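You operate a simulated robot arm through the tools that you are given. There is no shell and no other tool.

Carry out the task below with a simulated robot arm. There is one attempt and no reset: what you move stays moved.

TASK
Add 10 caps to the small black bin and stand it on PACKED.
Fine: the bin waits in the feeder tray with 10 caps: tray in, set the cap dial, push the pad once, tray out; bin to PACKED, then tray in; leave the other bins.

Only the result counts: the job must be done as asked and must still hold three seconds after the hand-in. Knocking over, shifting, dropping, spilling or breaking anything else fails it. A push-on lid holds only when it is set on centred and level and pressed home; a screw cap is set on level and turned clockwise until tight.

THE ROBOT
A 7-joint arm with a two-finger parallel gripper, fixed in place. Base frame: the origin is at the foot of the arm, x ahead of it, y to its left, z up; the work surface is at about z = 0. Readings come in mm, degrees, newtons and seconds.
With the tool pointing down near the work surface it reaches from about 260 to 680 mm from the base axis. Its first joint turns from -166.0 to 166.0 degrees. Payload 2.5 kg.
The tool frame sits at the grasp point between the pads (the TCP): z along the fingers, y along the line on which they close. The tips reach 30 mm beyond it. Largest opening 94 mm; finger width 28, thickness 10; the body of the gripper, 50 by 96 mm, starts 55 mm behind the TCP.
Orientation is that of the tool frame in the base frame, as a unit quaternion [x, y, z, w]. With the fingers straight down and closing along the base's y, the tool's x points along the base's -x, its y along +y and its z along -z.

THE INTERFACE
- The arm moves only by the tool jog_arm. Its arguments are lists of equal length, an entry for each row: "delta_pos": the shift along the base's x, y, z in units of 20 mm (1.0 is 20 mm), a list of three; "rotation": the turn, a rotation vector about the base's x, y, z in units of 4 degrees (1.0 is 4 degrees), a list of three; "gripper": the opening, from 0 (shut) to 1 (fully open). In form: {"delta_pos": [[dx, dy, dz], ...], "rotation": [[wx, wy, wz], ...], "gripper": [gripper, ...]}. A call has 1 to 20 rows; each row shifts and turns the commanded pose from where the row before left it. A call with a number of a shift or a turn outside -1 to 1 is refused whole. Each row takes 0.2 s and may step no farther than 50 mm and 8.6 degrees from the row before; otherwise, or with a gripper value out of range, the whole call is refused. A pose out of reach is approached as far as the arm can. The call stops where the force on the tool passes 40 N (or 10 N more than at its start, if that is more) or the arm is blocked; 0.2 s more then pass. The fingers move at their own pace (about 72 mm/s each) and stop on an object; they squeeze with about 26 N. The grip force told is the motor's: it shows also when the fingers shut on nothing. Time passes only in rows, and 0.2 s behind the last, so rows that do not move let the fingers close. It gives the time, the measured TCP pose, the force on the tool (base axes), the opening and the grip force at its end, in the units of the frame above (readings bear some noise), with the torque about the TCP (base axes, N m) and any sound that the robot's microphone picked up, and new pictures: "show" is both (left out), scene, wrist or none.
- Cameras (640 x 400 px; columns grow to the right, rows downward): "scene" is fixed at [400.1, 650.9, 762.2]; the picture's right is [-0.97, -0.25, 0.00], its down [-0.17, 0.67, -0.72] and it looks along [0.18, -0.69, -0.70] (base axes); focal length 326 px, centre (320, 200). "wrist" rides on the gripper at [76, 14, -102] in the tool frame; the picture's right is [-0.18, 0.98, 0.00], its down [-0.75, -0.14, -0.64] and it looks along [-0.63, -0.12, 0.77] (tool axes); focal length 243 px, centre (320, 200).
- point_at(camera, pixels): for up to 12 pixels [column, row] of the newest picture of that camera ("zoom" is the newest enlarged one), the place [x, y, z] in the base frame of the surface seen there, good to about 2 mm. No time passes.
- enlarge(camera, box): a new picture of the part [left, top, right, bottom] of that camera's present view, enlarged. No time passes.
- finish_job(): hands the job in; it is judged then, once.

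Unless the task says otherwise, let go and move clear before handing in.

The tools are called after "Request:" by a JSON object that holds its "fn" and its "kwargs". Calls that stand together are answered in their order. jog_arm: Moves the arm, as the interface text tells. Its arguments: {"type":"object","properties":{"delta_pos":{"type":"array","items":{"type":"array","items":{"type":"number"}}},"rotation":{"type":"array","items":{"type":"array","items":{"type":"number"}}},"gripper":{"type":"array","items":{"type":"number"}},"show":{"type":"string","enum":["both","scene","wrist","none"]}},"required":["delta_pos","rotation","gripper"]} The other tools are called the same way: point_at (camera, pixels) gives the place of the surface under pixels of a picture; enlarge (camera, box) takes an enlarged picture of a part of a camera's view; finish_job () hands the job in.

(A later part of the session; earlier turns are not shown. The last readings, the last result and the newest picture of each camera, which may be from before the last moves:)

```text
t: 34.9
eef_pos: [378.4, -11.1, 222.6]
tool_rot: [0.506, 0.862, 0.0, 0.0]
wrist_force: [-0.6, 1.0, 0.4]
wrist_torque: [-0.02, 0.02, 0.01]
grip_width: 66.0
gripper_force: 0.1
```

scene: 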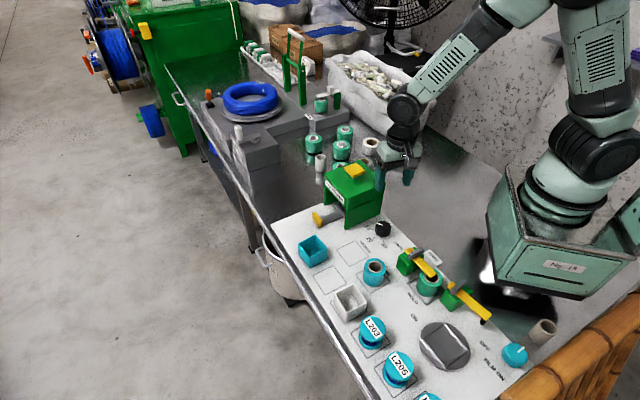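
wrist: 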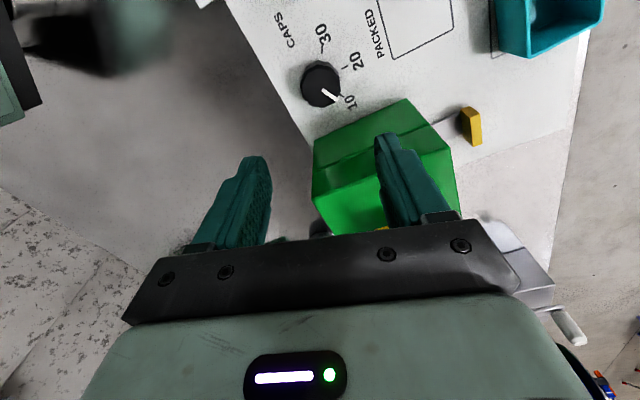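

Request:
{"fn": "enlarge", "kwargs": {"camera": "wrist", "box": [272, 40, 384, 125]}}

Request:
{"fn": "enlarge", "kwargs": {"camera": "scene", "box": [350, 205, 430, 255]}}

```text
4.71 times, centred on (328, 82) of wrist
```

zoom: 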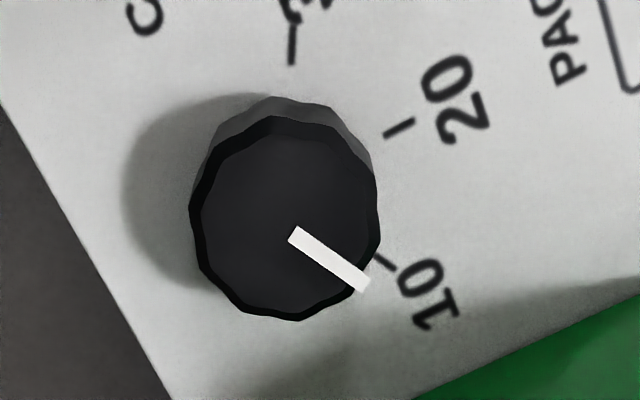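

```text
8.00 times, centred on (390, 230) of scene
```

zoom: 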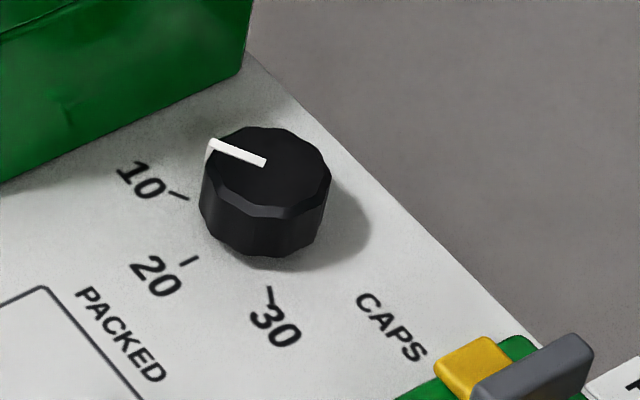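

The pointer now looks to be at 10. I'll confirm its angle numerically.

Request:
{"fn": "point_at", "kwargs": {"camera": "wrist", "pixels": [[324, 90], [334, 98], [336, 100], [354, 96], [343, 67], [323, 52], [322, 88], [340, 94]]}}

Request:
{"fn": "point_at", "kwargs": {"camera": "zoom", "pixels": [[263, 163], [215, 143], [240, 153], [172, 192], [185, 198]]}}

```text
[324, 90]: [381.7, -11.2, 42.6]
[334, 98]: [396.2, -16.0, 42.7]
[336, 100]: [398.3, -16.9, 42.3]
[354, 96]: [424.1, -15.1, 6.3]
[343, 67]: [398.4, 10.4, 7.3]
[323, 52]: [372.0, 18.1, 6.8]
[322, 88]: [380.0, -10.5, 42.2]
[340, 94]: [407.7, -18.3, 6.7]
```

```text
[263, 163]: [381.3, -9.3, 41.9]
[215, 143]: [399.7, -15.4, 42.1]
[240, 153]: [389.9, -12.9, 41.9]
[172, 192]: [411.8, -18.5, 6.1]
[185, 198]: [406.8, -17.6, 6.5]
```

The pointer reads about -15° to -18°, matching the 10 tick at about -14°. Now I'll close the fingers and move above the yellow pad, centred near (487, -83) with its top at z≈176.

Request:
{"fn": "jog_arm", "kwargs": {"delta_pos": [[0, 0, 1], [0, 0, 0.5], [0.905, -0.6, 0], [0.905, -0.6, 0], [0.905, -0.6, 0], [0.905, -0.6, 0], [0.905, -0.6, 0], [0.905, -0.6, 0], [0, 0, 0]], "rotation": [[0, 0, 0], [0, 0, 0], [0, 0, 1], [0, 0, 1], [0, 0, 1], [0, 0, 1], [0, 0, 0], [0, 0, 0], [0, 0, 0]], "gripper": [0, 0, 0, 0, 0, 0, 0, 0, 0]}}

```text
t: 36.9
eef_pos: [488.1, -83.6, 252.8]
tool_rot: [0.381, 0.925, -0.001, -0.001]
wrist_force: [-0.5, -0.4, -0.3]
wrist_torque: [-0.03, 0.01, -0.04]
grip_width: 0.0
gripper_force: 25.8
```

scene: 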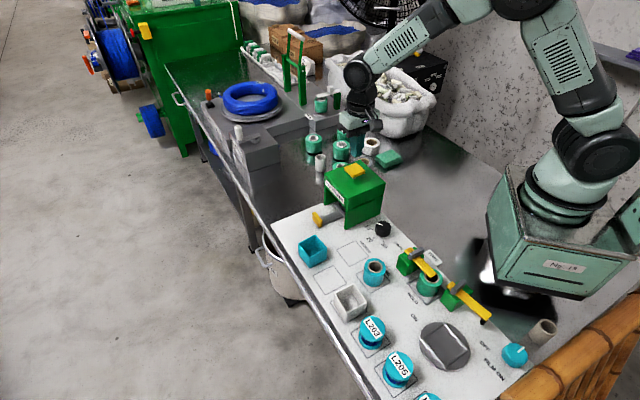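
wrist: 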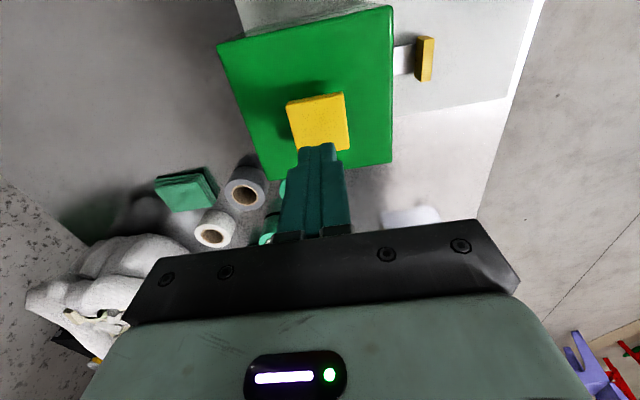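

Request:
{"fn": "point_at", "kwargs": {"camera": "wrist", "pixels": [[287, 107], [342, 94], [348, 148], [300, 150], [318, 120]]}}

```text
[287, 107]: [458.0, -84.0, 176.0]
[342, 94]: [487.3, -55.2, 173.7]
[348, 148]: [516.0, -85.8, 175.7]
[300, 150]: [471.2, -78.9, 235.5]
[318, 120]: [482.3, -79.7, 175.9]
```

The pad's centre is about (487, -84.5) and the tool is directly over it. I'll approach and then make one slow press, watching for sound and force.

Request:
{"fn": "jog_arm", "kwargs": {"delta_pos": [[-0.05, -0.05, -0.5], [0, 0, -0.5], [0, 0, -0.5], [0, 0, -0.5], [0, 0, -0.15], [0, 0, -0.15], [0, 0, -0.15], [0, 0, -0.15], [0, 0, -0.15]], "rotation": [[0, 0, 0], [0, 0, 0], [0, 0, 0], [0, 0, 0], [0, 0, 0], [0, 0, 0], [0, 0, 0], [0, 0, 0], [0, 0, 0]], "gripper": [0, 0, 0, 0, 0, 0, 0, 0, 0]}}

```text
t: 38.9
eef_pos: [487.6, -83.7, 196.9]
tool_rot: [0.382, 0.924, 0.0, -0.001]
wrist_force: [1.5, 1.6, 1.7]
wrist_torque: [-0.02, -0.04, 0.0]
grip_width: 0.1
gripper_force: 25.7
```

scene: 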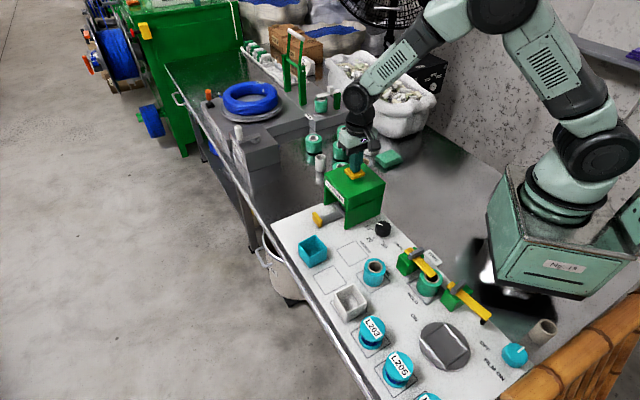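
wrist: 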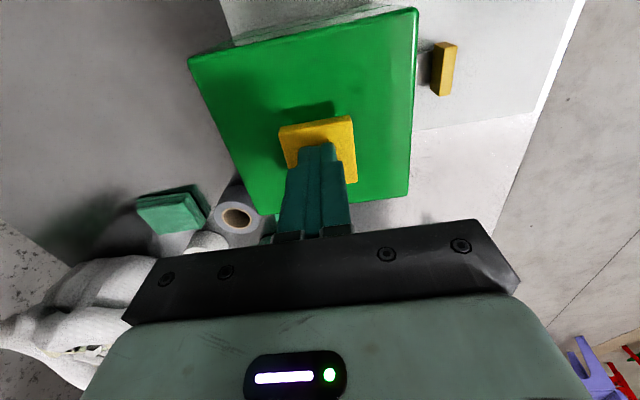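

The tips have passed the pad's former height with little force so far, so I'll check where the pad is now.

Request:
{"fn": "point_at", "kwargs": {"camera": "wrist", "pixels": [[290, 133], [345, 125], [350, 170], [300, 135], [240, 90]]}}

Request:
{"fn": "enlarge", "kwargs": {"camera": "scene", "box": [310, 130, 400, 190]}}

```text
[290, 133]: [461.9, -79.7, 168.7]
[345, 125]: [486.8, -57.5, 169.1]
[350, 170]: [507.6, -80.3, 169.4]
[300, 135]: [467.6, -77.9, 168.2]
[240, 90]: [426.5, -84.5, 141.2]
```

```text
6.67 times, centred on (355, 160) of scene
```

zoom: 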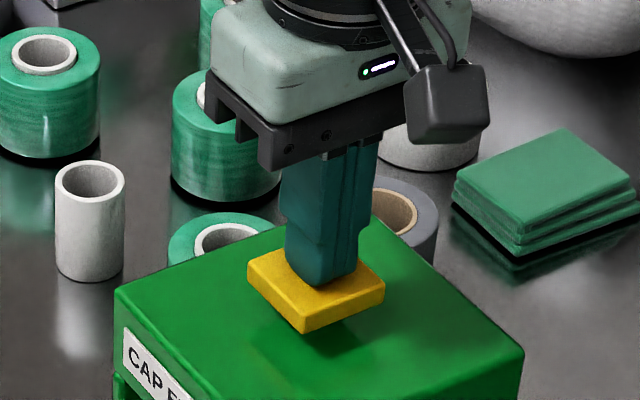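

The pad has moved down about 7 mm. I'll continue the same press until it bottoms out or makes a sound.

Request:
{"fn": "jog_arm", "kwargs": {"delta_pos": [[0, 0, -0.15], [0, 0, -0.15], [0, 0, -0.15], [0, 0, -0.15], [0, 0, -0.15]], "rotation": [[0, 0, 0], [0, 0, 0], [0, 0, 0], [0, 0, 0], [0, 0, 0]], "gripper": [0, 0, 0, 0, 0]}}

```text
t: 40.0
eef_pos: [486.5, -84.3, 186.8]
tool_rot: [0.381, 0.924, 0.001, -0.001]
wrist_force: [-9.0, 0.6, 21.3]
wrist_torque: [0.04, 0.27, 0.03]
grip_width: 0.0
gripper_force: 26.1
heard: click
stopped in row 5: the force on the tool passed its limit at 46 N (the readings are from after the stop); the commanded pose is now the measured one
```

scene: 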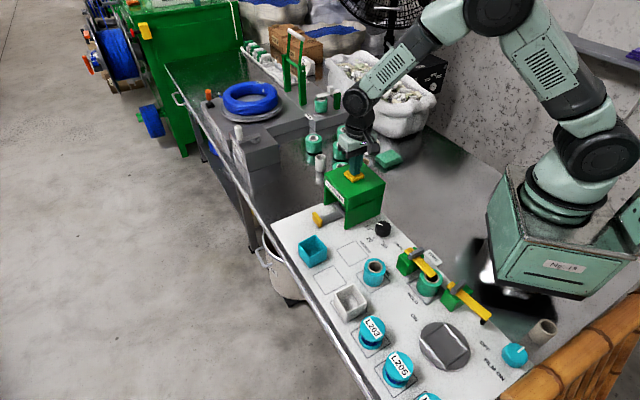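
wrist: 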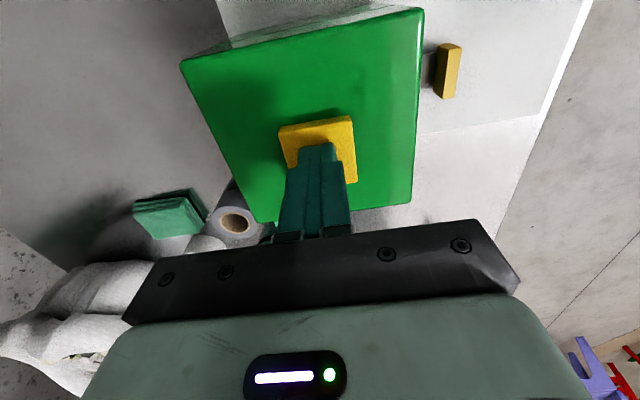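

I heard the click, so the single press is done. I'll lift off the pad and travel to above the tray handle at about (578, 6) with the gripper half open.

Request:
{"fn": "jog_arm", "kwargs": {"delta_pos": [[0, 0, 0.5], [0, 0, 1], [0, 0, 1], [0, 0, 0.7], [0.92, 0.91, 0], [0.92, 0.91, 0], [0.92, 0.91, 0], [0.92, 0.91, 0], [0.92, 0.91, 0], [0, 0, 0]], "rotation": [[0, 0, 0], [0, 0, 0], [0, 0, 0], [0, 0, 0], [0, 0, 0], [0, 0, 0], [0, 0, 0], [0, 0, 0], [0, 0, 0], [0, 0, 0]], "gripper": [0, 0, 0, 0.4, 0.4, 0.4, 0.4, 0.4, 0.4, 0.4]}}

```text
t: 42.2
eef_pos: [579.6, 7.2, 251.2]
tool_rot: [0.382, 0.924, 0.0, -0.001]
wrist_force: [0.1, 0.5, -0.2]
wrist_torque: [-0.01, -0.02, 0.0]
grip_width: 37.7
gripper_force: 0.2
```

scene: 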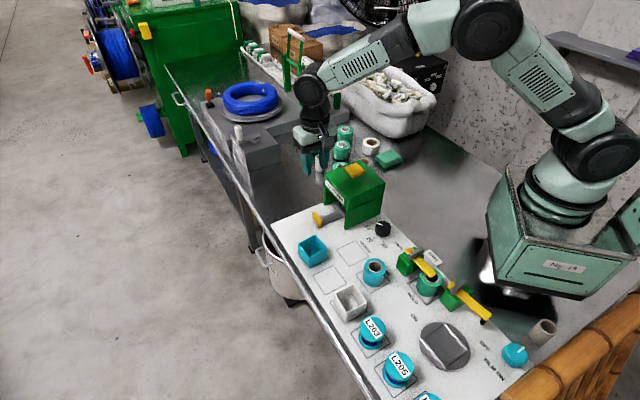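
wrist: 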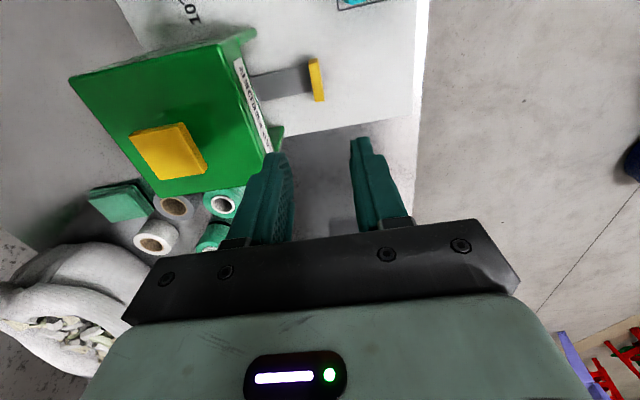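

The pad has sprung back up. I'll check the handle's exact place in this wrist view at about (316,80).

Request:
{"fn": "point_at", "kwargs": {"camera": "wrist", "pixels": [[310, 63], [318, 62], [315, 99], [322, 97], [316, 80], [290, 82]]}}

```text
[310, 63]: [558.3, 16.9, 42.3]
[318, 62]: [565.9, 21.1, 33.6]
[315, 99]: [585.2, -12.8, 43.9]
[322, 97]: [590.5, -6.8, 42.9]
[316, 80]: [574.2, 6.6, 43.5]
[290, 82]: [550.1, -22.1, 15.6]
```

The handle is centred at about (575.5, 5). I'll descend straight over it and grip it.

Request:
{"fn": "jog_arm", "kwargs": {"delta_pos": [[-0.05, -0.05, -1], [-0.05, -0.05, -1], [-0.05, -0.05, -1], [0, 0, -1], [0, 0, -1], [0, 0, -1], [0, 0, -1], [0, 0, -1], [0, 0, -1], [0, 0, -0.7], [0, 0, -0.45], [0, 0, 0], [0, 0, 0], [0, 0, 0], [0, 0, 0]], "rotation": [[0, 0, 0], [0, 0, 0], [0, 0, 0], [0, 0, 0], [0, 0, 0], [0, 0, 0], [0, 0, 0], [0, 0, 0], [0, 0, 0], [0, 0, 0], [0, 0, 0], [0, 0, 0], [0, 0, 0], [0, 0, 0], [0, 0, 0]], "gripper": [0.4, 0.4, 0.4, 0.4, 0.4, 0.4, 0.4, 0.4, 0.4, 0.4, 0.4, 0.4, 0.0, 0.0, 0.0]}}

```text
t: 45.4
eef_pos: [576.7, 4.0, 48.3]
tool_rot: [0.382, 0.924, 0.0, -0.001]
wrist_force: [3.4, 1.0, -2.7]
wrist_torque: [0.04, -0.04, -0.31]
grip_width: 11.6
gripper_force: 44.5
```

scene: 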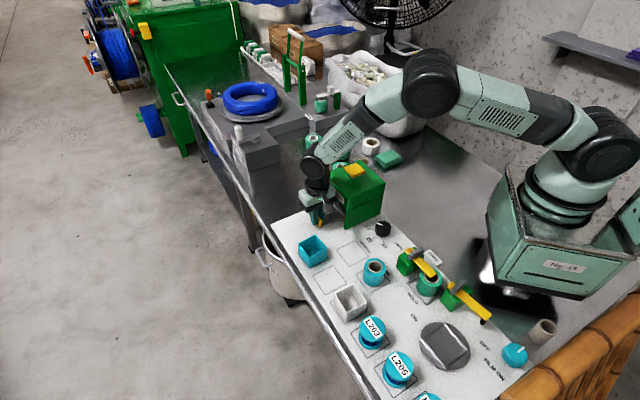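
wrist: 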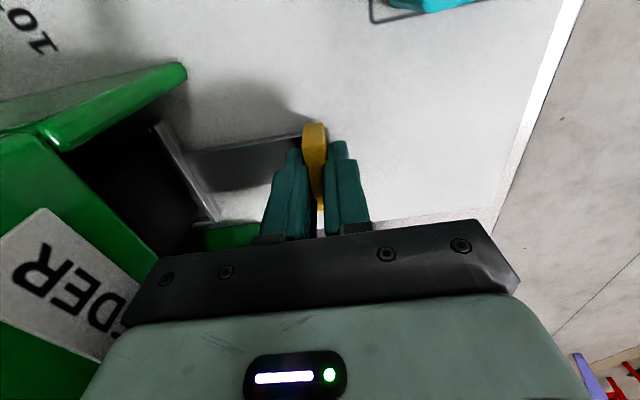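

The handle is gripped at 11.6 mm opening. I'll pull the tray out along (+x, +y) smoothly.

Request:
{"fn": "jog_arm", "kwargs": {"delta_pos": [[0.15, 0.15, 0], [0.3, 0.3, 0], [0.4, 0.4, 0], [0.4, 0.4, 0], [0.4, 0.4, 0], [0.4, 0.4, 0], [0.4, 0.4, 0], [0.4, 0.4, 0], [0.4, 0.4, 0], [0.4, 0.4, 0], [0.3, 0.3, 0], [0.2, 0.2, 0], [0.1, 0.1, 0]], "rotation": [[0, 0, 0], [0, 0, 0], [0, 0, 0], [0, 0, 0], [0, 0, 0], [0, 0, 0], [0, 0, 0], [0, 0, 0], [0, 0, 0], [0, 0, 0], [0, 0, 0], [0, 0, 0], [0, 0, 0]], "gripper": [0, 0, 0, 0, 0, 0, 0, 0, 0, 0, 0, 0, 0]}}

```text
t: 48.2
eef_pos: [661.7, 89.0, 47.9]
tool_rot: [0.382, 0.924, 0.0, 0.0]
wrist_force: [12.4, -13.1, -7.9]
wrist_torque: [0.36, 0.36, -0.22]
grip_width: 11.7
gripper_force: 45.0
```

scene: 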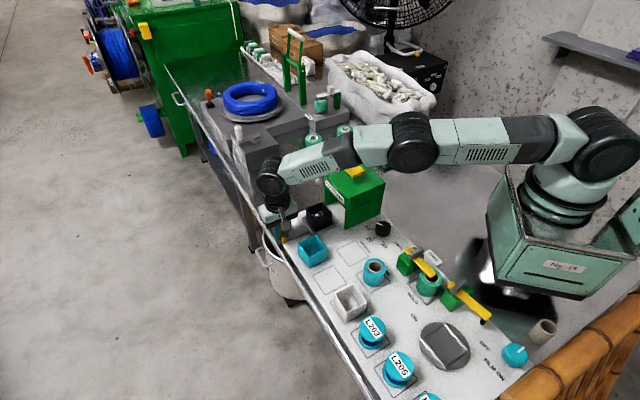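
wrist: 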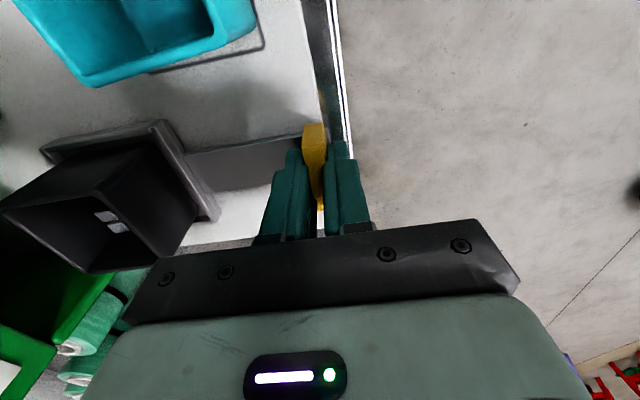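

The bin is out of the feeder and caps are visible at wrist (110,220). I'll pull the last few millimetres to the original out position, then release and rise.

Request:
{"fn": "jog_arm", "kwargs": {"delta_pos": [[0.1, 0.1, 0], [0.1, 0.1, 0], [0.1, 0.1, 0], [0, 0, 0]], "rotation": [[0, 0, 0], [0, 0, 0], [0, 0, 0], [0, 0, 0]], "gripper": [0, 0, 0, 0]}}

Request:
{"fn": "jog_arm", "kwargs": {"delta_pos": [[0, 0, 0], [0, 0, 0], [0, 0, 0.5], [0, 0, 1], [0, 0, 1], [0, 0, 1], [0, 0, 1], [-0.6, -0.6, 1], [-0.7, -0.7, 1], [-0.7, -0.7, 1], [-0.7, -0.7, 0.5]], "rotation": [[0, 0, 0], [0, 0, 0], [0, 0, 0], [0, 0, 0], [0, 0, 0], [0, 0, 0], [0, 0, 0], [0, 0, 0], [0, 0, 0], [0, 0, 0], [0, 0, 0]], "gripper": [0.4, 0.4, 0.4, 0.4, 0.4, 0.4, 0.4, 0.9, 0.9, 0.9, 0.9]}}

```text
t: 49.2
eef_pos: [667.9, 94.6, 48.1]
tool_rot: [0.382, 0.924, 0.0, 0.0]
wrist_force: [11.5, -9.5, -6.0]
wrist_torque: [-1.0, -1.03, -0.28]
grip_width: 11.8
gripper_force: 44.7
```

scene: 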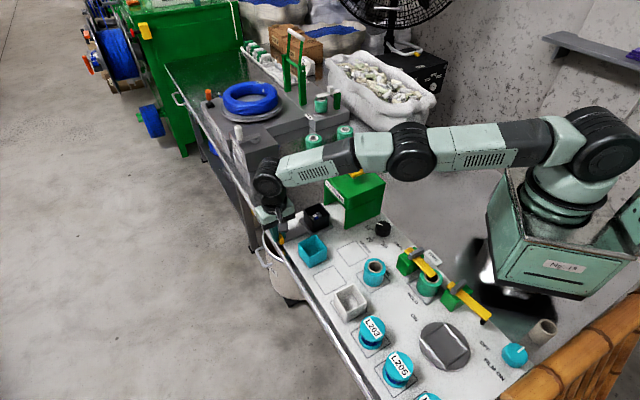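
wrist: 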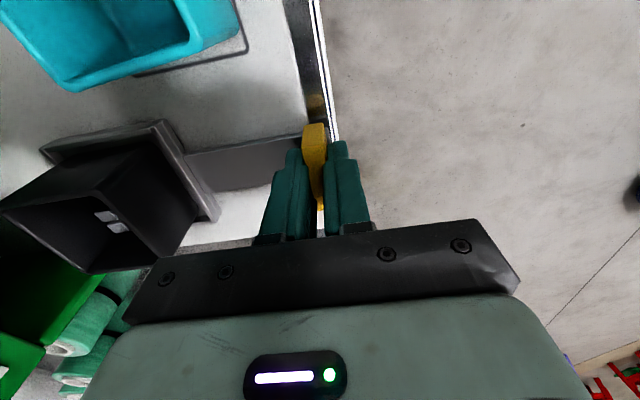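

```text
t: 51.6
eef_pos: [611.9, 41.4, 207.9]
tool_rot: [0.382, 0.924, 0.001, 0.0]
wrist_force: [0.2, -0.2, -0.8]
wrist_torque: [0.02, 0.02, -0.01]
grip_width: 84.5
gripper_force: 0.0
```

scene: 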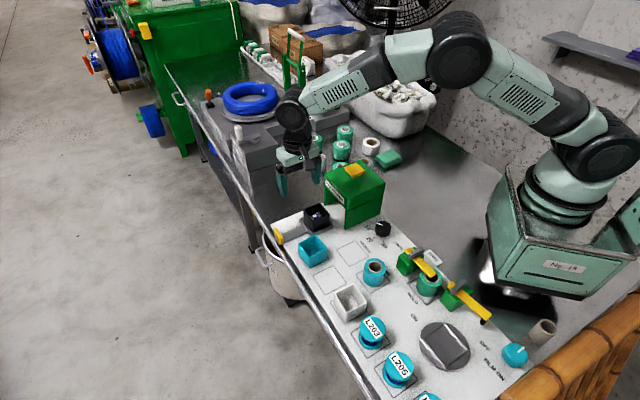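
wrist: 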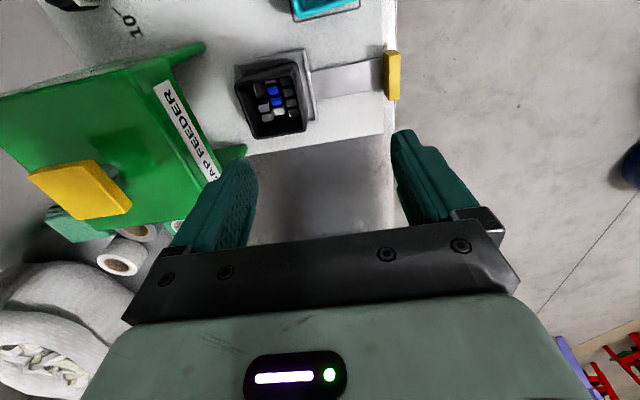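

The tray is out and the bin at wrist (272,95) holds more caps. I'll zoom in to check the caps and measure the bin for the grip.

Request:
{"fn": "enlarge", "kwargs": {"camera": "wrist", "box": [216, 35, 344, 150]}}

Request:
{"fn": "enlarge", "kwargs": {"camera": "scene", "box": [270, 185, 350, 245]}}

```text
3.48 times, centred on (280, 92) of wrist
```

zoom: 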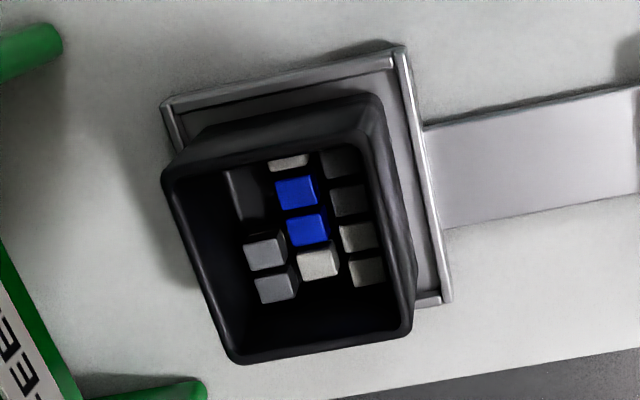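

```text
6.67 times, centred on (310, 215) of scene
```

zoom: 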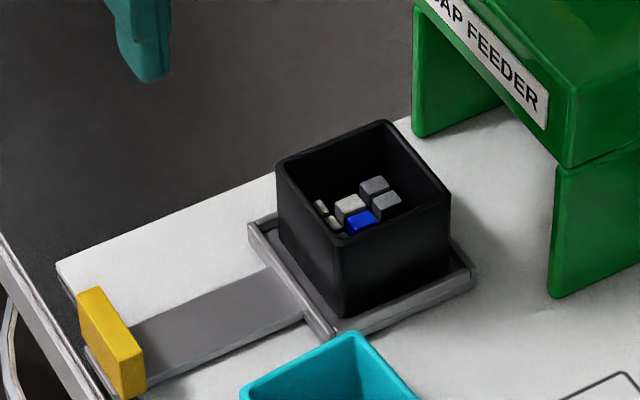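

Request:
{"fn": "point_at", "kwargs": {"camera": "zoom", "pixels": [[280, 163], [385, 124], [447, 200], [340, 242], [350, 205], [340, 310], [255, 225], [465, 275], [395, 305], [290, 275]]}}

Request:
{"fn": "enlarge", "kwargs": {"camera": "wrist", "box": [216, 35, 344, 150]}}

```text
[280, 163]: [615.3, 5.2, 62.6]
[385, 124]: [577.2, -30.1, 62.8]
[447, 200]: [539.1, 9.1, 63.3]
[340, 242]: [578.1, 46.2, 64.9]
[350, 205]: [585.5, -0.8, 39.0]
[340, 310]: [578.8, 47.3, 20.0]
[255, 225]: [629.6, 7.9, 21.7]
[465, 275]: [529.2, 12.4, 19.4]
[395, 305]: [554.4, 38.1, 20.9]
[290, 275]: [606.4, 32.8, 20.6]
```

```text
3.48 times, centred on (280, 92) of wrist
```

zoom: 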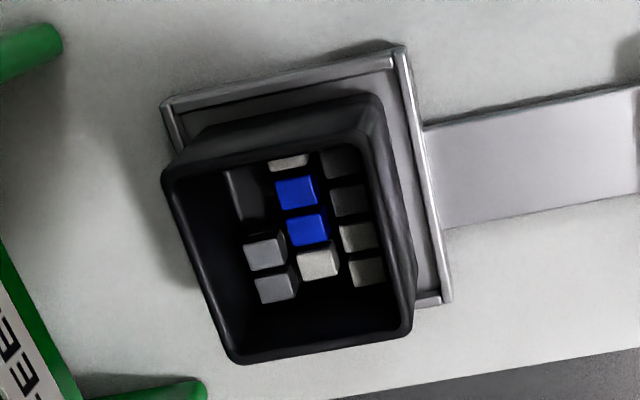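

The bin rim is centred at about (577.5, 7.7), 54 mm square, with its top at z≈64 and the tray rim at z≈21. I'll move over it and descend with open fingers to a tip height of about 27 mm.

Request:
{"fn": "jog_arm", "kwargs": {"delta_pos": [[-0.86, -0.84, 0], [-0.86, -0.84, 0], [0, 0, -1], [0, 0, -1], [0, 0, -1], [0, 0, -1], [0, 0, -1], [0, 0, 0]], "rotation": [[0, 0, 0], [0, 0, 0], [0, 0, 0], [0, 0, 0], [0, 0, 0], [0, 0, 0], [0, 0, 0], [0, 0, 0]], "gripper": [0.9, 0.9, 0.9, 0.9, 0.9, 0.9, 0.9, 0.9]}}

```text
t: 53.4
eef_pos: [578.5, 7.9, 108.2]
tool_rot: [0.382, 0.924, 0.0, -0.002]
wrist_force: [1.0, -0.1, -0.2]
wrist_torque: [-0.01, 0.01, 0.03]
grip_width: 84.5
gripper_force: 0.0
```

scene: 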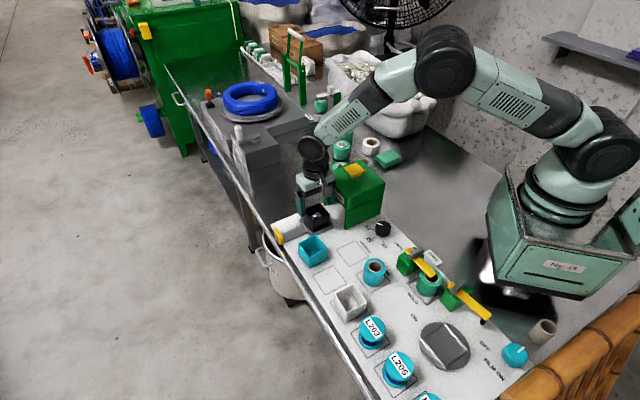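
wrist: 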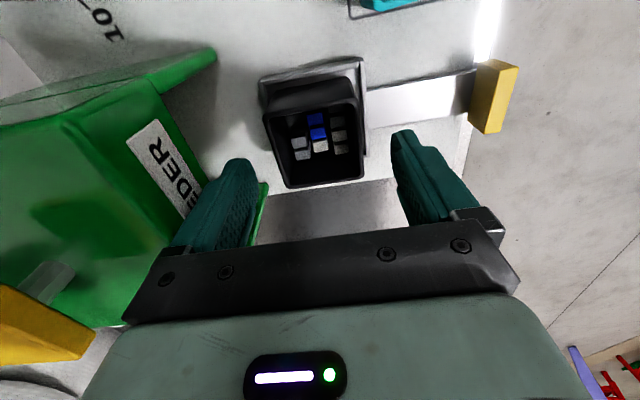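

The bin looks centred between the fingers in the wrist view at (312,140). I'll check its rim points before the final descent.

Request:
{"fn": "point_at", "kwargs": {"camera": "wrist", "pixels": [[268, 117], [356, 105], [363, 177], [288, 186], [277, 150], [360, 140]]}}

```text
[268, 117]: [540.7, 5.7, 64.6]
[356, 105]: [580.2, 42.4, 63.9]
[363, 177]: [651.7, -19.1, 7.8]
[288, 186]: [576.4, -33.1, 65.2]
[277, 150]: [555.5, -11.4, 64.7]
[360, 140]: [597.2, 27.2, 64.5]
```

The bin centre is about (578.5, 6), so I'll make a small y correction, descend the last 50 mm and close.

Request:
{"fn": "jog_arm", "kwargs": {"delta_pos": [[0, -0.07, -0.5], [0, 0, -0.5], [0, 0, -0.5], [0, 0, -0.5], [0, 0, -0.5], [0, 0, 0]], "rotation": [[0, 0, 0], [0, 0, 0], [0, 0, 0], [0, 0, 0], [0, 0, 0], [0, 0, 0]], "gripper": [0.9, 0.9, 0.9, 0.9, 0.9, 0.9]}}

Request:
{"fn": "jog_arm", "kwargs": {"delta_pos": [[0, 0, 0], [0, 0, 0], [0, 0, 0], [0, 0, 0]], "rotation": [[0, 0, 0], [0, 0, 0], [0, 0, 0], [0, 0, 0]], "gripper": [0.7, 0.55, 0.4, 0.4]}}

```text
t: 54.8
eef_pos: [577.2, 5.7, 58.0]
tool_rot: [0.382, 0.924, 0.0, -0.001]
wrist_force: [0.1, 0.0, 0.3]
wrist_torque: [0.0, 0.0, 0.0]
grip_width: 84.8
gripper_force: 0.1
```

scene: 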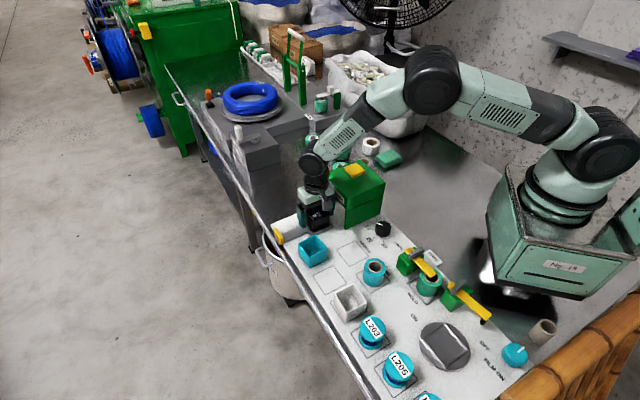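
wrist: 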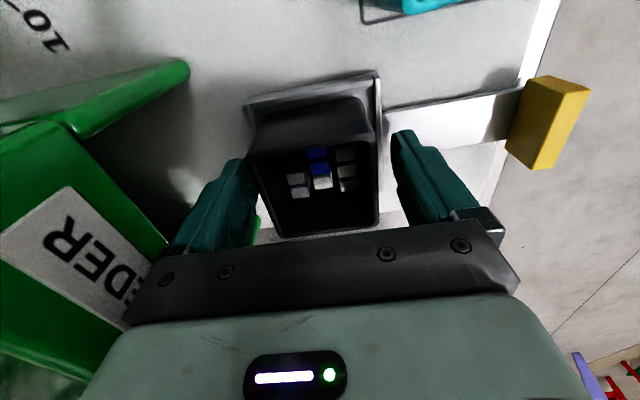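

```text
t: 55.8
eef_pos: [578.0, 5.1, 57.6]
tool_rot: [0.382, 0.924, 0.0, -0.001]
wrist_force: [-1.0, -0.1, -0.3]
wrist_torque: [-0.01, -0.03, 0.02]
grip_width: 63.7
gripper_force: 26.0
```

scene: 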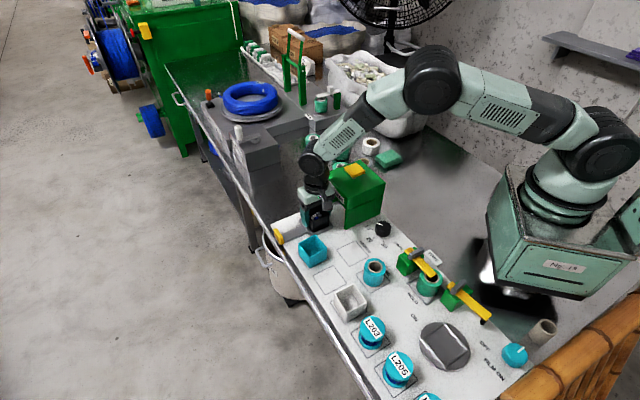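
wrist: 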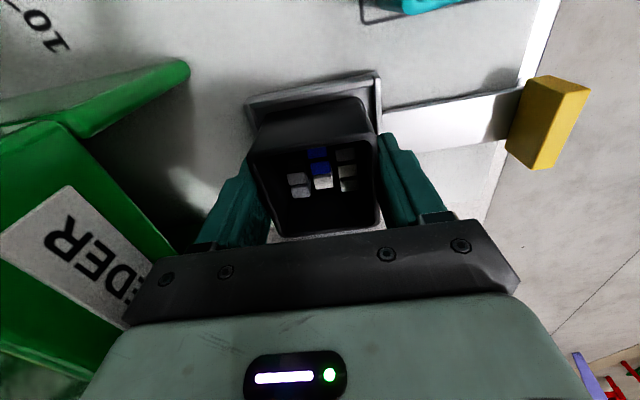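

The grip width is 63.7 mm with 26 N, a bit wider than I measured for the rim. I'll close fully, wait, and look closely at the contact.

Request:
{"fn": "jog_arm", "kwargs": {"delta_pos": [[0, 0, 0], [0, 0, 0], [0, 0, 0]], "rotation": [[0, 0, 0], [0, 0, 0], [0, 0, 0]], "gripper": [0.3, 0.3, 0.3]}}

Request:
{"fn": "enlarge", "kwargs": {"camera": "wrist", "box": [190, 60, 470, 250]}}

Request:
{"fn": "enlarge", "kwargs": {"camera": "scene", "box": [270, 170, 360, 240]}}

```text
t: 56.6
eef_pos: [578.4, 4.6, 57.7]
tool_rot: [0.382, 0.924, 0.0, -0.001]
wrist_force: [-0.1, 0.7, 0.9]
wrist_torque: [-0.02, 0.0, -0.02]
grip_width: 63.4
gripper_force: 26.2
```

scene: 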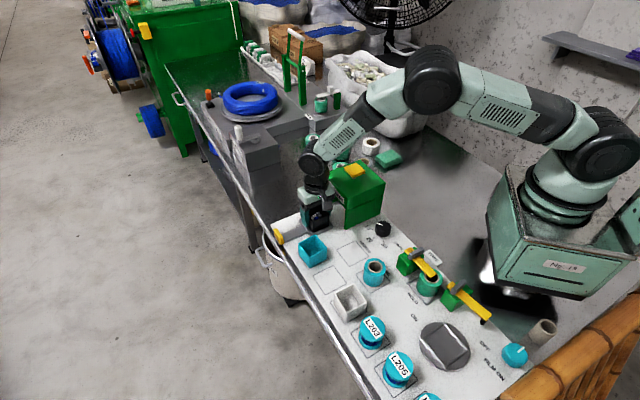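
wrist: 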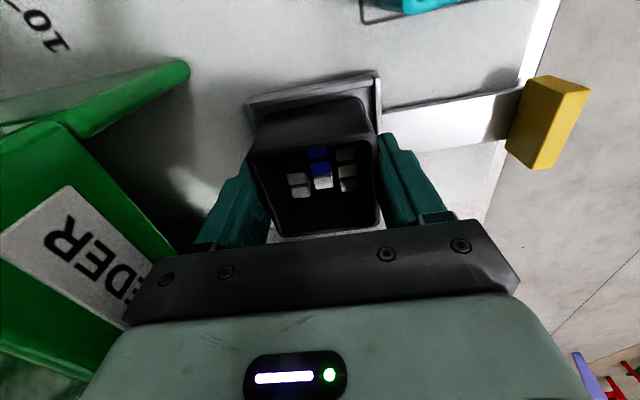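

```text
2.11 times, centred on (330, 155) of wrist
```

zoom: 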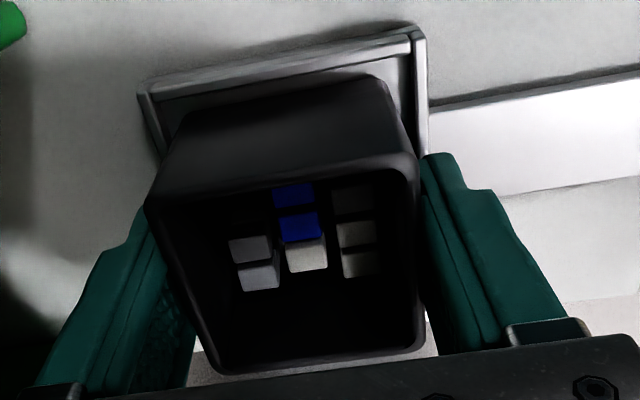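

```text
5.71 times, centred on (315, 205) of scene
```

zoom: 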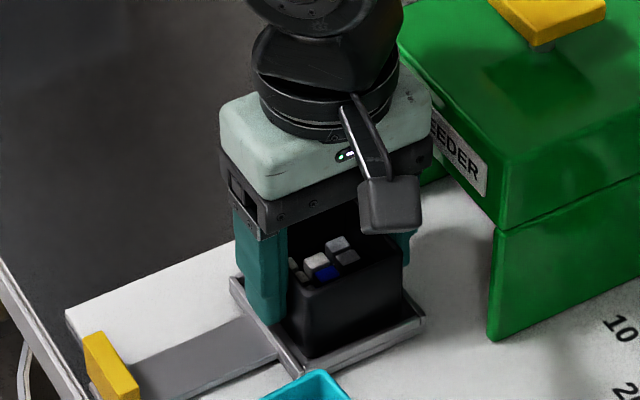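

The fingers look flush against the bin walls and the caps are intact. I'll test the hold with a small slow lift.

Request:
{"fn": "jog_arm", "kwargs": {"delta_pos": [[0, 0, 0.1], [0, 0, 0.15], [0, 0, 0]], "rotation": [[0, 0, 0], [0, 0, 0], [0, 0, 0]], "gripper": [0.3, 0.3, 0.3]}}

Request:
{"fn": "enlarge", "kwargs": {"camera": "scene", "box": [270, 170, 360, 240]}}

Request:
{"fn": "enlarge", "kwargs": {"camera": "wrist", "box": [190, 60, 470, 250]}}

```text
t: 57.4
eef_pos: [579.0, 6.2, 63.7]
tool_rot: [0.383, 0.924, 0.0, -0.001]
wrist_force: [-0.1, 0.1, -0.4]
wrist_torque: [0.03, 0.0, 0.03]
grip_width: 63.8
gripper_force: 26.4
```

scene: 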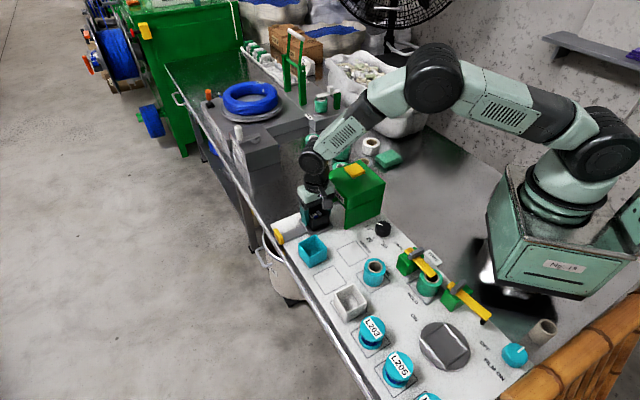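
wrist: 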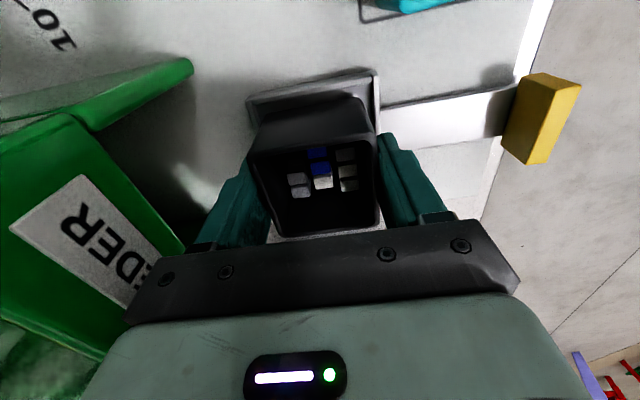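

```text
5.71 times, centred on (315, 205) of scene
```

zoom: 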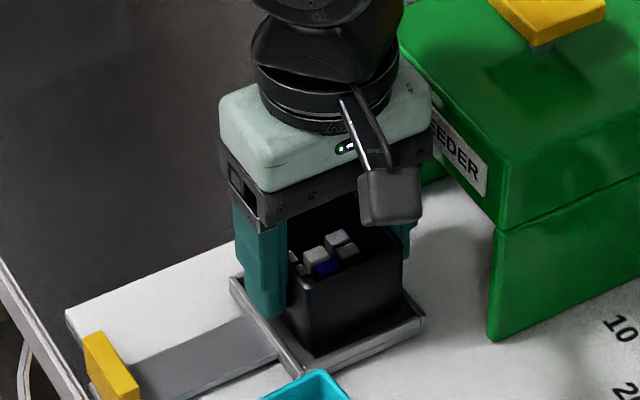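

```text
2.11 times, centred on (330, 155) of wrist
```

zoom: 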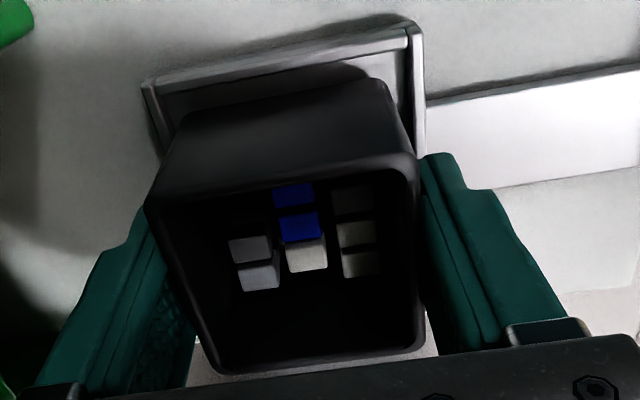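

The bin stays fixed in the wrist view while the tray drops away, so the hold is good. I'll lift smoothly to z≈144 before travelling.

Request:
{"fn": "jog_arm", "kwargs": {"delta_pos": [[0, 0, 0.2], [0, 0, 0.4], [0, 0, 0.5], [0, 0, 0.5], [0, 0, 0.5], [0, 0, 0.5], [0, 0, 0.5], [0, 0, 0.5], [0, 0, 0.3], [0, 0, 0.1], [0, 0, 0]], "rotation": [[0, 0, 0], [0, 0, 0], [0, 0, 0], [0, 0, 0], [0, 0, 0], [0, 0, 0], [0, 0, 0], [0, 0, 0], [0, 0, 0], [0, 0, 0], [0, 0, 0]], "gripper": [0.3, 0.3, 0.3, 0.3, 0.3, 0.3, 0.3, 0.3, 0.3, 0.3, 0.3]}}

```text
t: 59.8
eef_pos: [578.2, 7.3, 142.4]
tool_rot: [0.382, 0.924, 0.0, -0.001]
wrist_force: [0.3, 0.9, -1.5]
wrist_torque: [0.0, -0.02, -0.01]
grip_width: 63.6
gripper_force: 26.0
```

scene: 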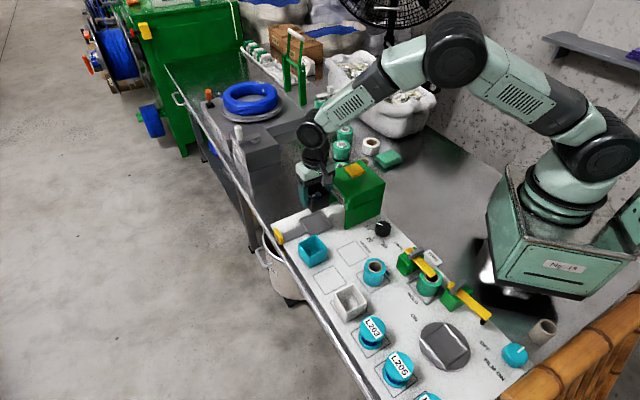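
wrist: 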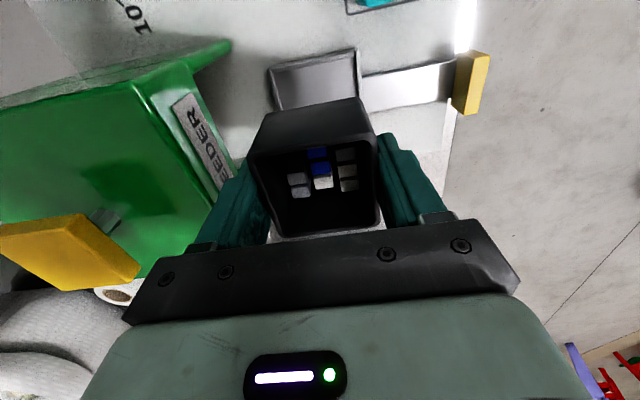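

The bin is clear above the tray. I'll first travel parallel to the feeder front (-x, +y), staying clear of it, then move in toward the PACKED centre.

Request:
{"fn": "jog_arm", "kwargs": {"delta_pos": [[-0.2, 0.2, 0], [-0.4, 0.4, 0], [-0.5, 0.5, 0], [-0.5, 0.5, 0], [-0.5, 0.5, 0], [-0.5, 0.5, 0], [-0.5, 0.5, 0], [-0.5, 0.5, 0], [-0.5, 0.5, 0], [-0.5, 0.5, 0], [-0.3, 0.3, 0], [-0.3, 0.1, 0], [-0.4, -0.3, 0], [-0.4, -0.4, 0], [-0.25, -0.35, 0], [-0.1, -0.2, 0], [0, 0, 0]], "rotation": [[0, 0, 0], [0, 0, 0], [0, 0, 0], [0, 0, 0], [0, 0, 0], [0, 0, 0], [0, 0, 0], [0, 0, 0], [0, 0, 0], [0, 0, 0], [0, 0, 0], [0, 0, 0], [0, 0, 0], [0, 0, 0], [0, 0, 0], [0, 0, 0], [0, 0, 0]], "gripper": [0.3, 0.3, 0.3, 0.3, 0.3, 0.3, 0.3, 0.3, 0.3, 0.3, 0.3, 0.3, 0.3, 0.3, 0.3, 0.3, 0.3]}}

```text
t: 63.4
eef_pos: [452.6, 80.8, 143.2]
tool_rot: [0.382, 0.924, 0.0, -0.001]
wrist_force: [0.3, 0.7, -0.5]
wrist_torque: [-0.01, -0.03, -0.01]
grip_width: 63.7
gripper_force: 26.6
```

scene: 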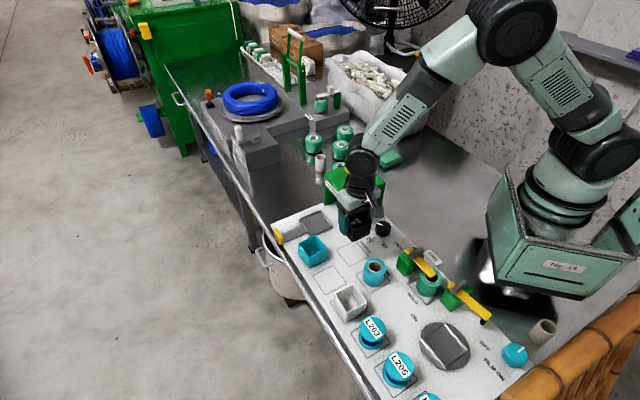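
wrist: 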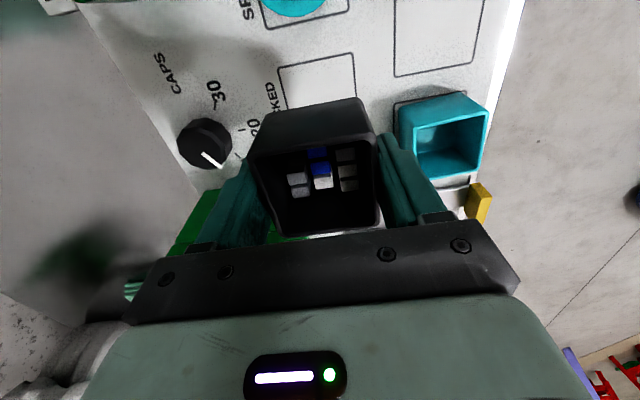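

The bin is nearly over PACKED. I'll measure the rim corners and the visible corners of the PACKED square to align them.

Request:
{"fn": "point_at", "kwargs": {"camera": "wrist", "pixels": [[252, 153], [374, 141], [378, 222], [280, 232], [264, 195], [377, 180], [279, 69], [355, 52], [280, 80], [354, 75]]}}

Request:
{"fn": "point_at", "kwargs": {"camera": "scene", "pixels": [[338, 249], [349, 264], [365, 257], [355, 242]]}}

Request:
{"fn": "enlarge", "kwargs": {"camera": "scene", "box": [310, 190, 410, 280]}}

```text
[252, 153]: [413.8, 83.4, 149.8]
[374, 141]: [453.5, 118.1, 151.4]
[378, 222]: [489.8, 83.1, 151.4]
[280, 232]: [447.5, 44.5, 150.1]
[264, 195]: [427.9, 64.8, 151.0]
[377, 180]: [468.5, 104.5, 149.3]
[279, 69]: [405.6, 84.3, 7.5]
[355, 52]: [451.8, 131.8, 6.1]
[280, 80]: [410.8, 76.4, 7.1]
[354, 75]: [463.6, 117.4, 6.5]
```

```text
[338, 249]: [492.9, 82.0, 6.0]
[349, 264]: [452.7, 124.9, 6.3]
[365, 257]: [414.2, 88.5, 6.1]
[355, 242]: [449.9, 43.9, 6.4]
```

```text
4.44 times, centred on (360, 235) of scene
```

zoom: 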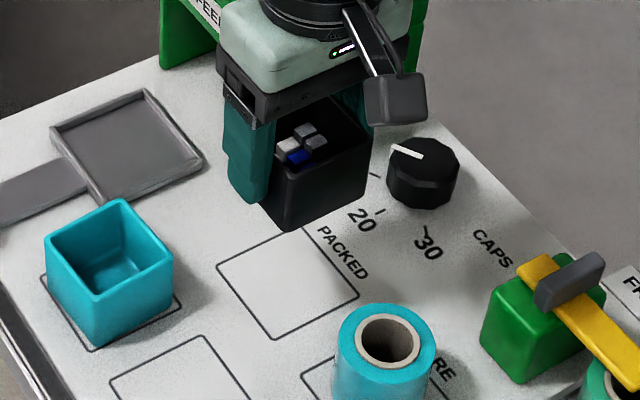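

The bin centre is about (451, 82.5) and the square centre is (451, 85). I'll shift +3 mm in y and lower smoothly to just above the board.

Request:
{"fn": "jog_arm", "kwargs": {"delta_pos": [[0, 0.15, -0.2], [0, 0, -0.4], [0, 0, -0.5], [0, 0, -0.5], [0, 0, -0.5], [0, 0, -0.5], [0, 0, -0.5], [0, 0, -0.5], [0, 0, -0.4], [0, 0, -0.2], [0, 0, 0]], "rotation": [[0, 0, 0], [0, 0, 0], [0, 0, 0], [0, 0, 0], [0, 0, 0], [0, 0, 0], [0, 0, 0], [0, 0, 0], [0, 0, 0], [0, 0, 0], [0, 0, 0]], "gripper": [0.3, 0.3, 0.3, 0.3, 0.3, 0.3, 0.3, 0.3, 0.3, 0.3, 0.3]}}

```text
t: 65.8
eef_pos: [451.0, 84.1, 59.8]
tool_rot: [0.382, 0.924, 0.0, -0.001]
wrist_force: [-0.7, 0.4, -0.8]
wrist_torque: [0.0, -0.02, 0.01]
grip_width: 63.5
gripper_force: 25.7
```

scene: 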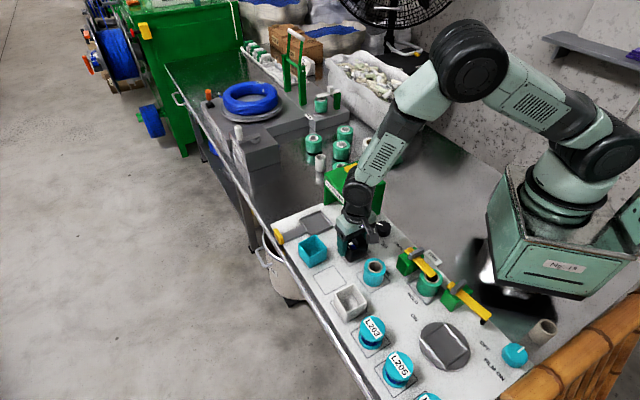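
wrist: 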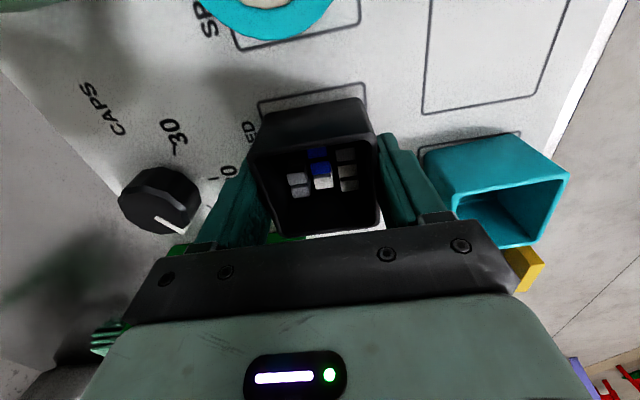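

The bin is just above the square. I'll check the alignment up close before setting it down.

Request:
{"fn": "enlarge", "kwargs": {"camera": "scene", "box": [310, 210, 410, 280]}}

Request:
{"fn": "enlarge", "kwargs": {"camera": "wrist", "box": [220, 70, 410, 190]}}

```text
5.71 times, centred on (360, 245) of scene
```

zoom: 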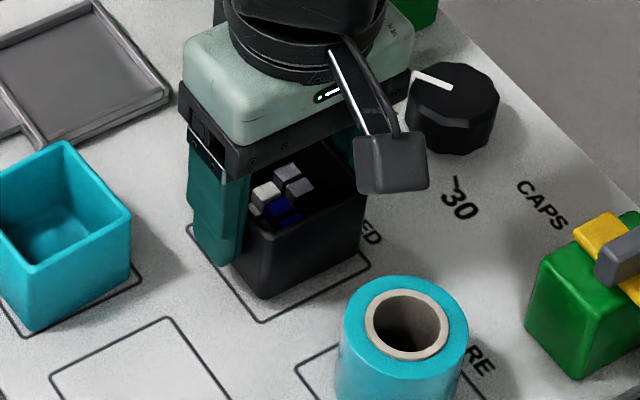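

```text
3.33 times, centred on (315, 130) of wrist
```

zoom: 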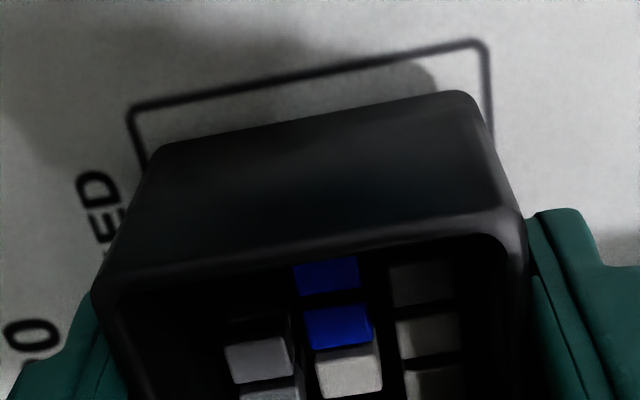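

The bin is over the square about 10 mm above the board. I'll lower it slowly until it touches.

Request:
{"fn": "jog_arm", "kwargs": {"delta_pos": [[0, 0.04, -0.1], [0, 0, -0.1], [0, 0, -0.1], [0, 0, 0]], "rotation": [[0, 0, 0], [0, 0, 0], [0, 0, 0], [0, 0, 0]], "gripper": [0.3, 0.3, 0.3, 0.3]}}

Request:
{"fn": "enlarge", "kwargs": {"camera": "scene", "box": [310, 210, 410, 280]}}

```text
t: 66.8
eef_pos: [450.7, 84.1, 53.6]
tool_rot: [0.382, 0.924, 0.001, -0.001]
wrist_force: [0.4, -0.4, -0.9]
wrist_torque: [0.02, 0.0, 0.03]
grip_width: 63.5
gripper_force: 26.1
```

scene: 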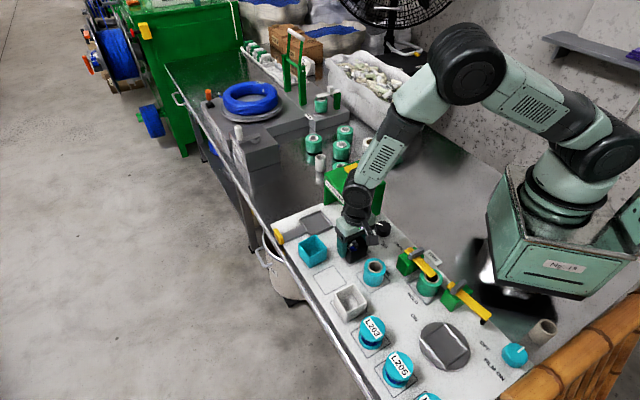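
wrist: 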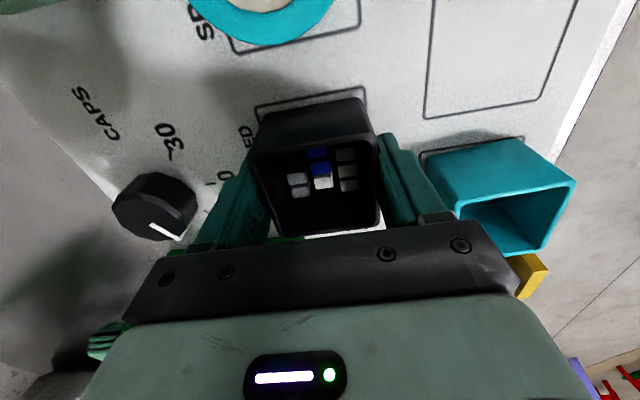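

```text
5.71 times, centred on (360, 245) of scene
```

zoom: 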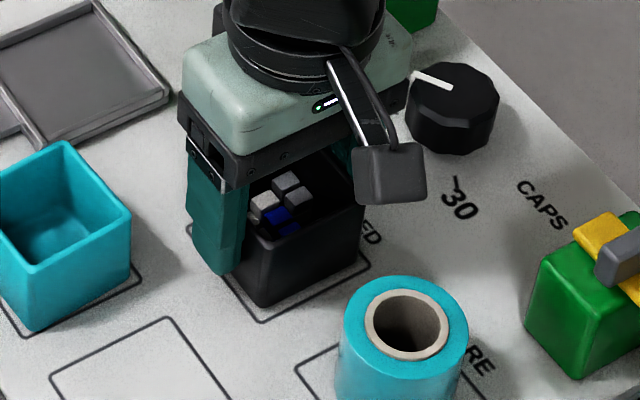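

The bin sits within the square's outline and is not touching yet. I'll lower in 1 mm steps and watch for upward force.

Request:
{"fn": "jog_arm", "kwargs": {"delta_pos": [[0, 0, -0.05], [0, 0, -0.05], [0, 0, -0.05], [0, 0, 0]], "rotation": [[0, 0, 0], [0, 0, 0], [0, 0, 0], [0, 0, 0]], "gripper": [0.3, 0.3, 0.3, 0.3], "show": "scene"}}

```text
t: 67.8
eef_pos: [451.6, 85.1, 49.0]
tool_rot: [0.381, 0.924, 0.001, -0.001]
wrist_force: [0.6, 0.1, 0.9]
wrist_torque: [0.02, 0.03, 0.06]
grip_width: 63.8
gripper_force: 25.8
```

scene: 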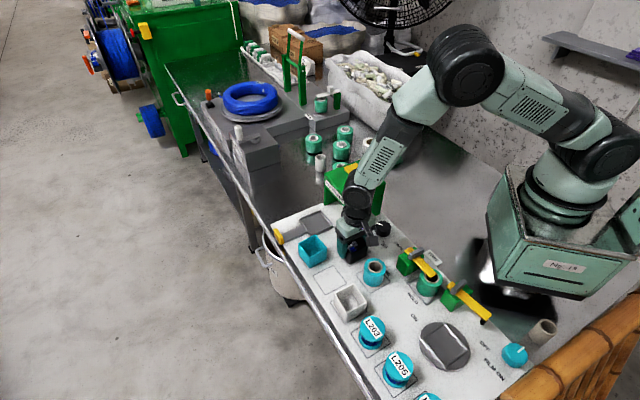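

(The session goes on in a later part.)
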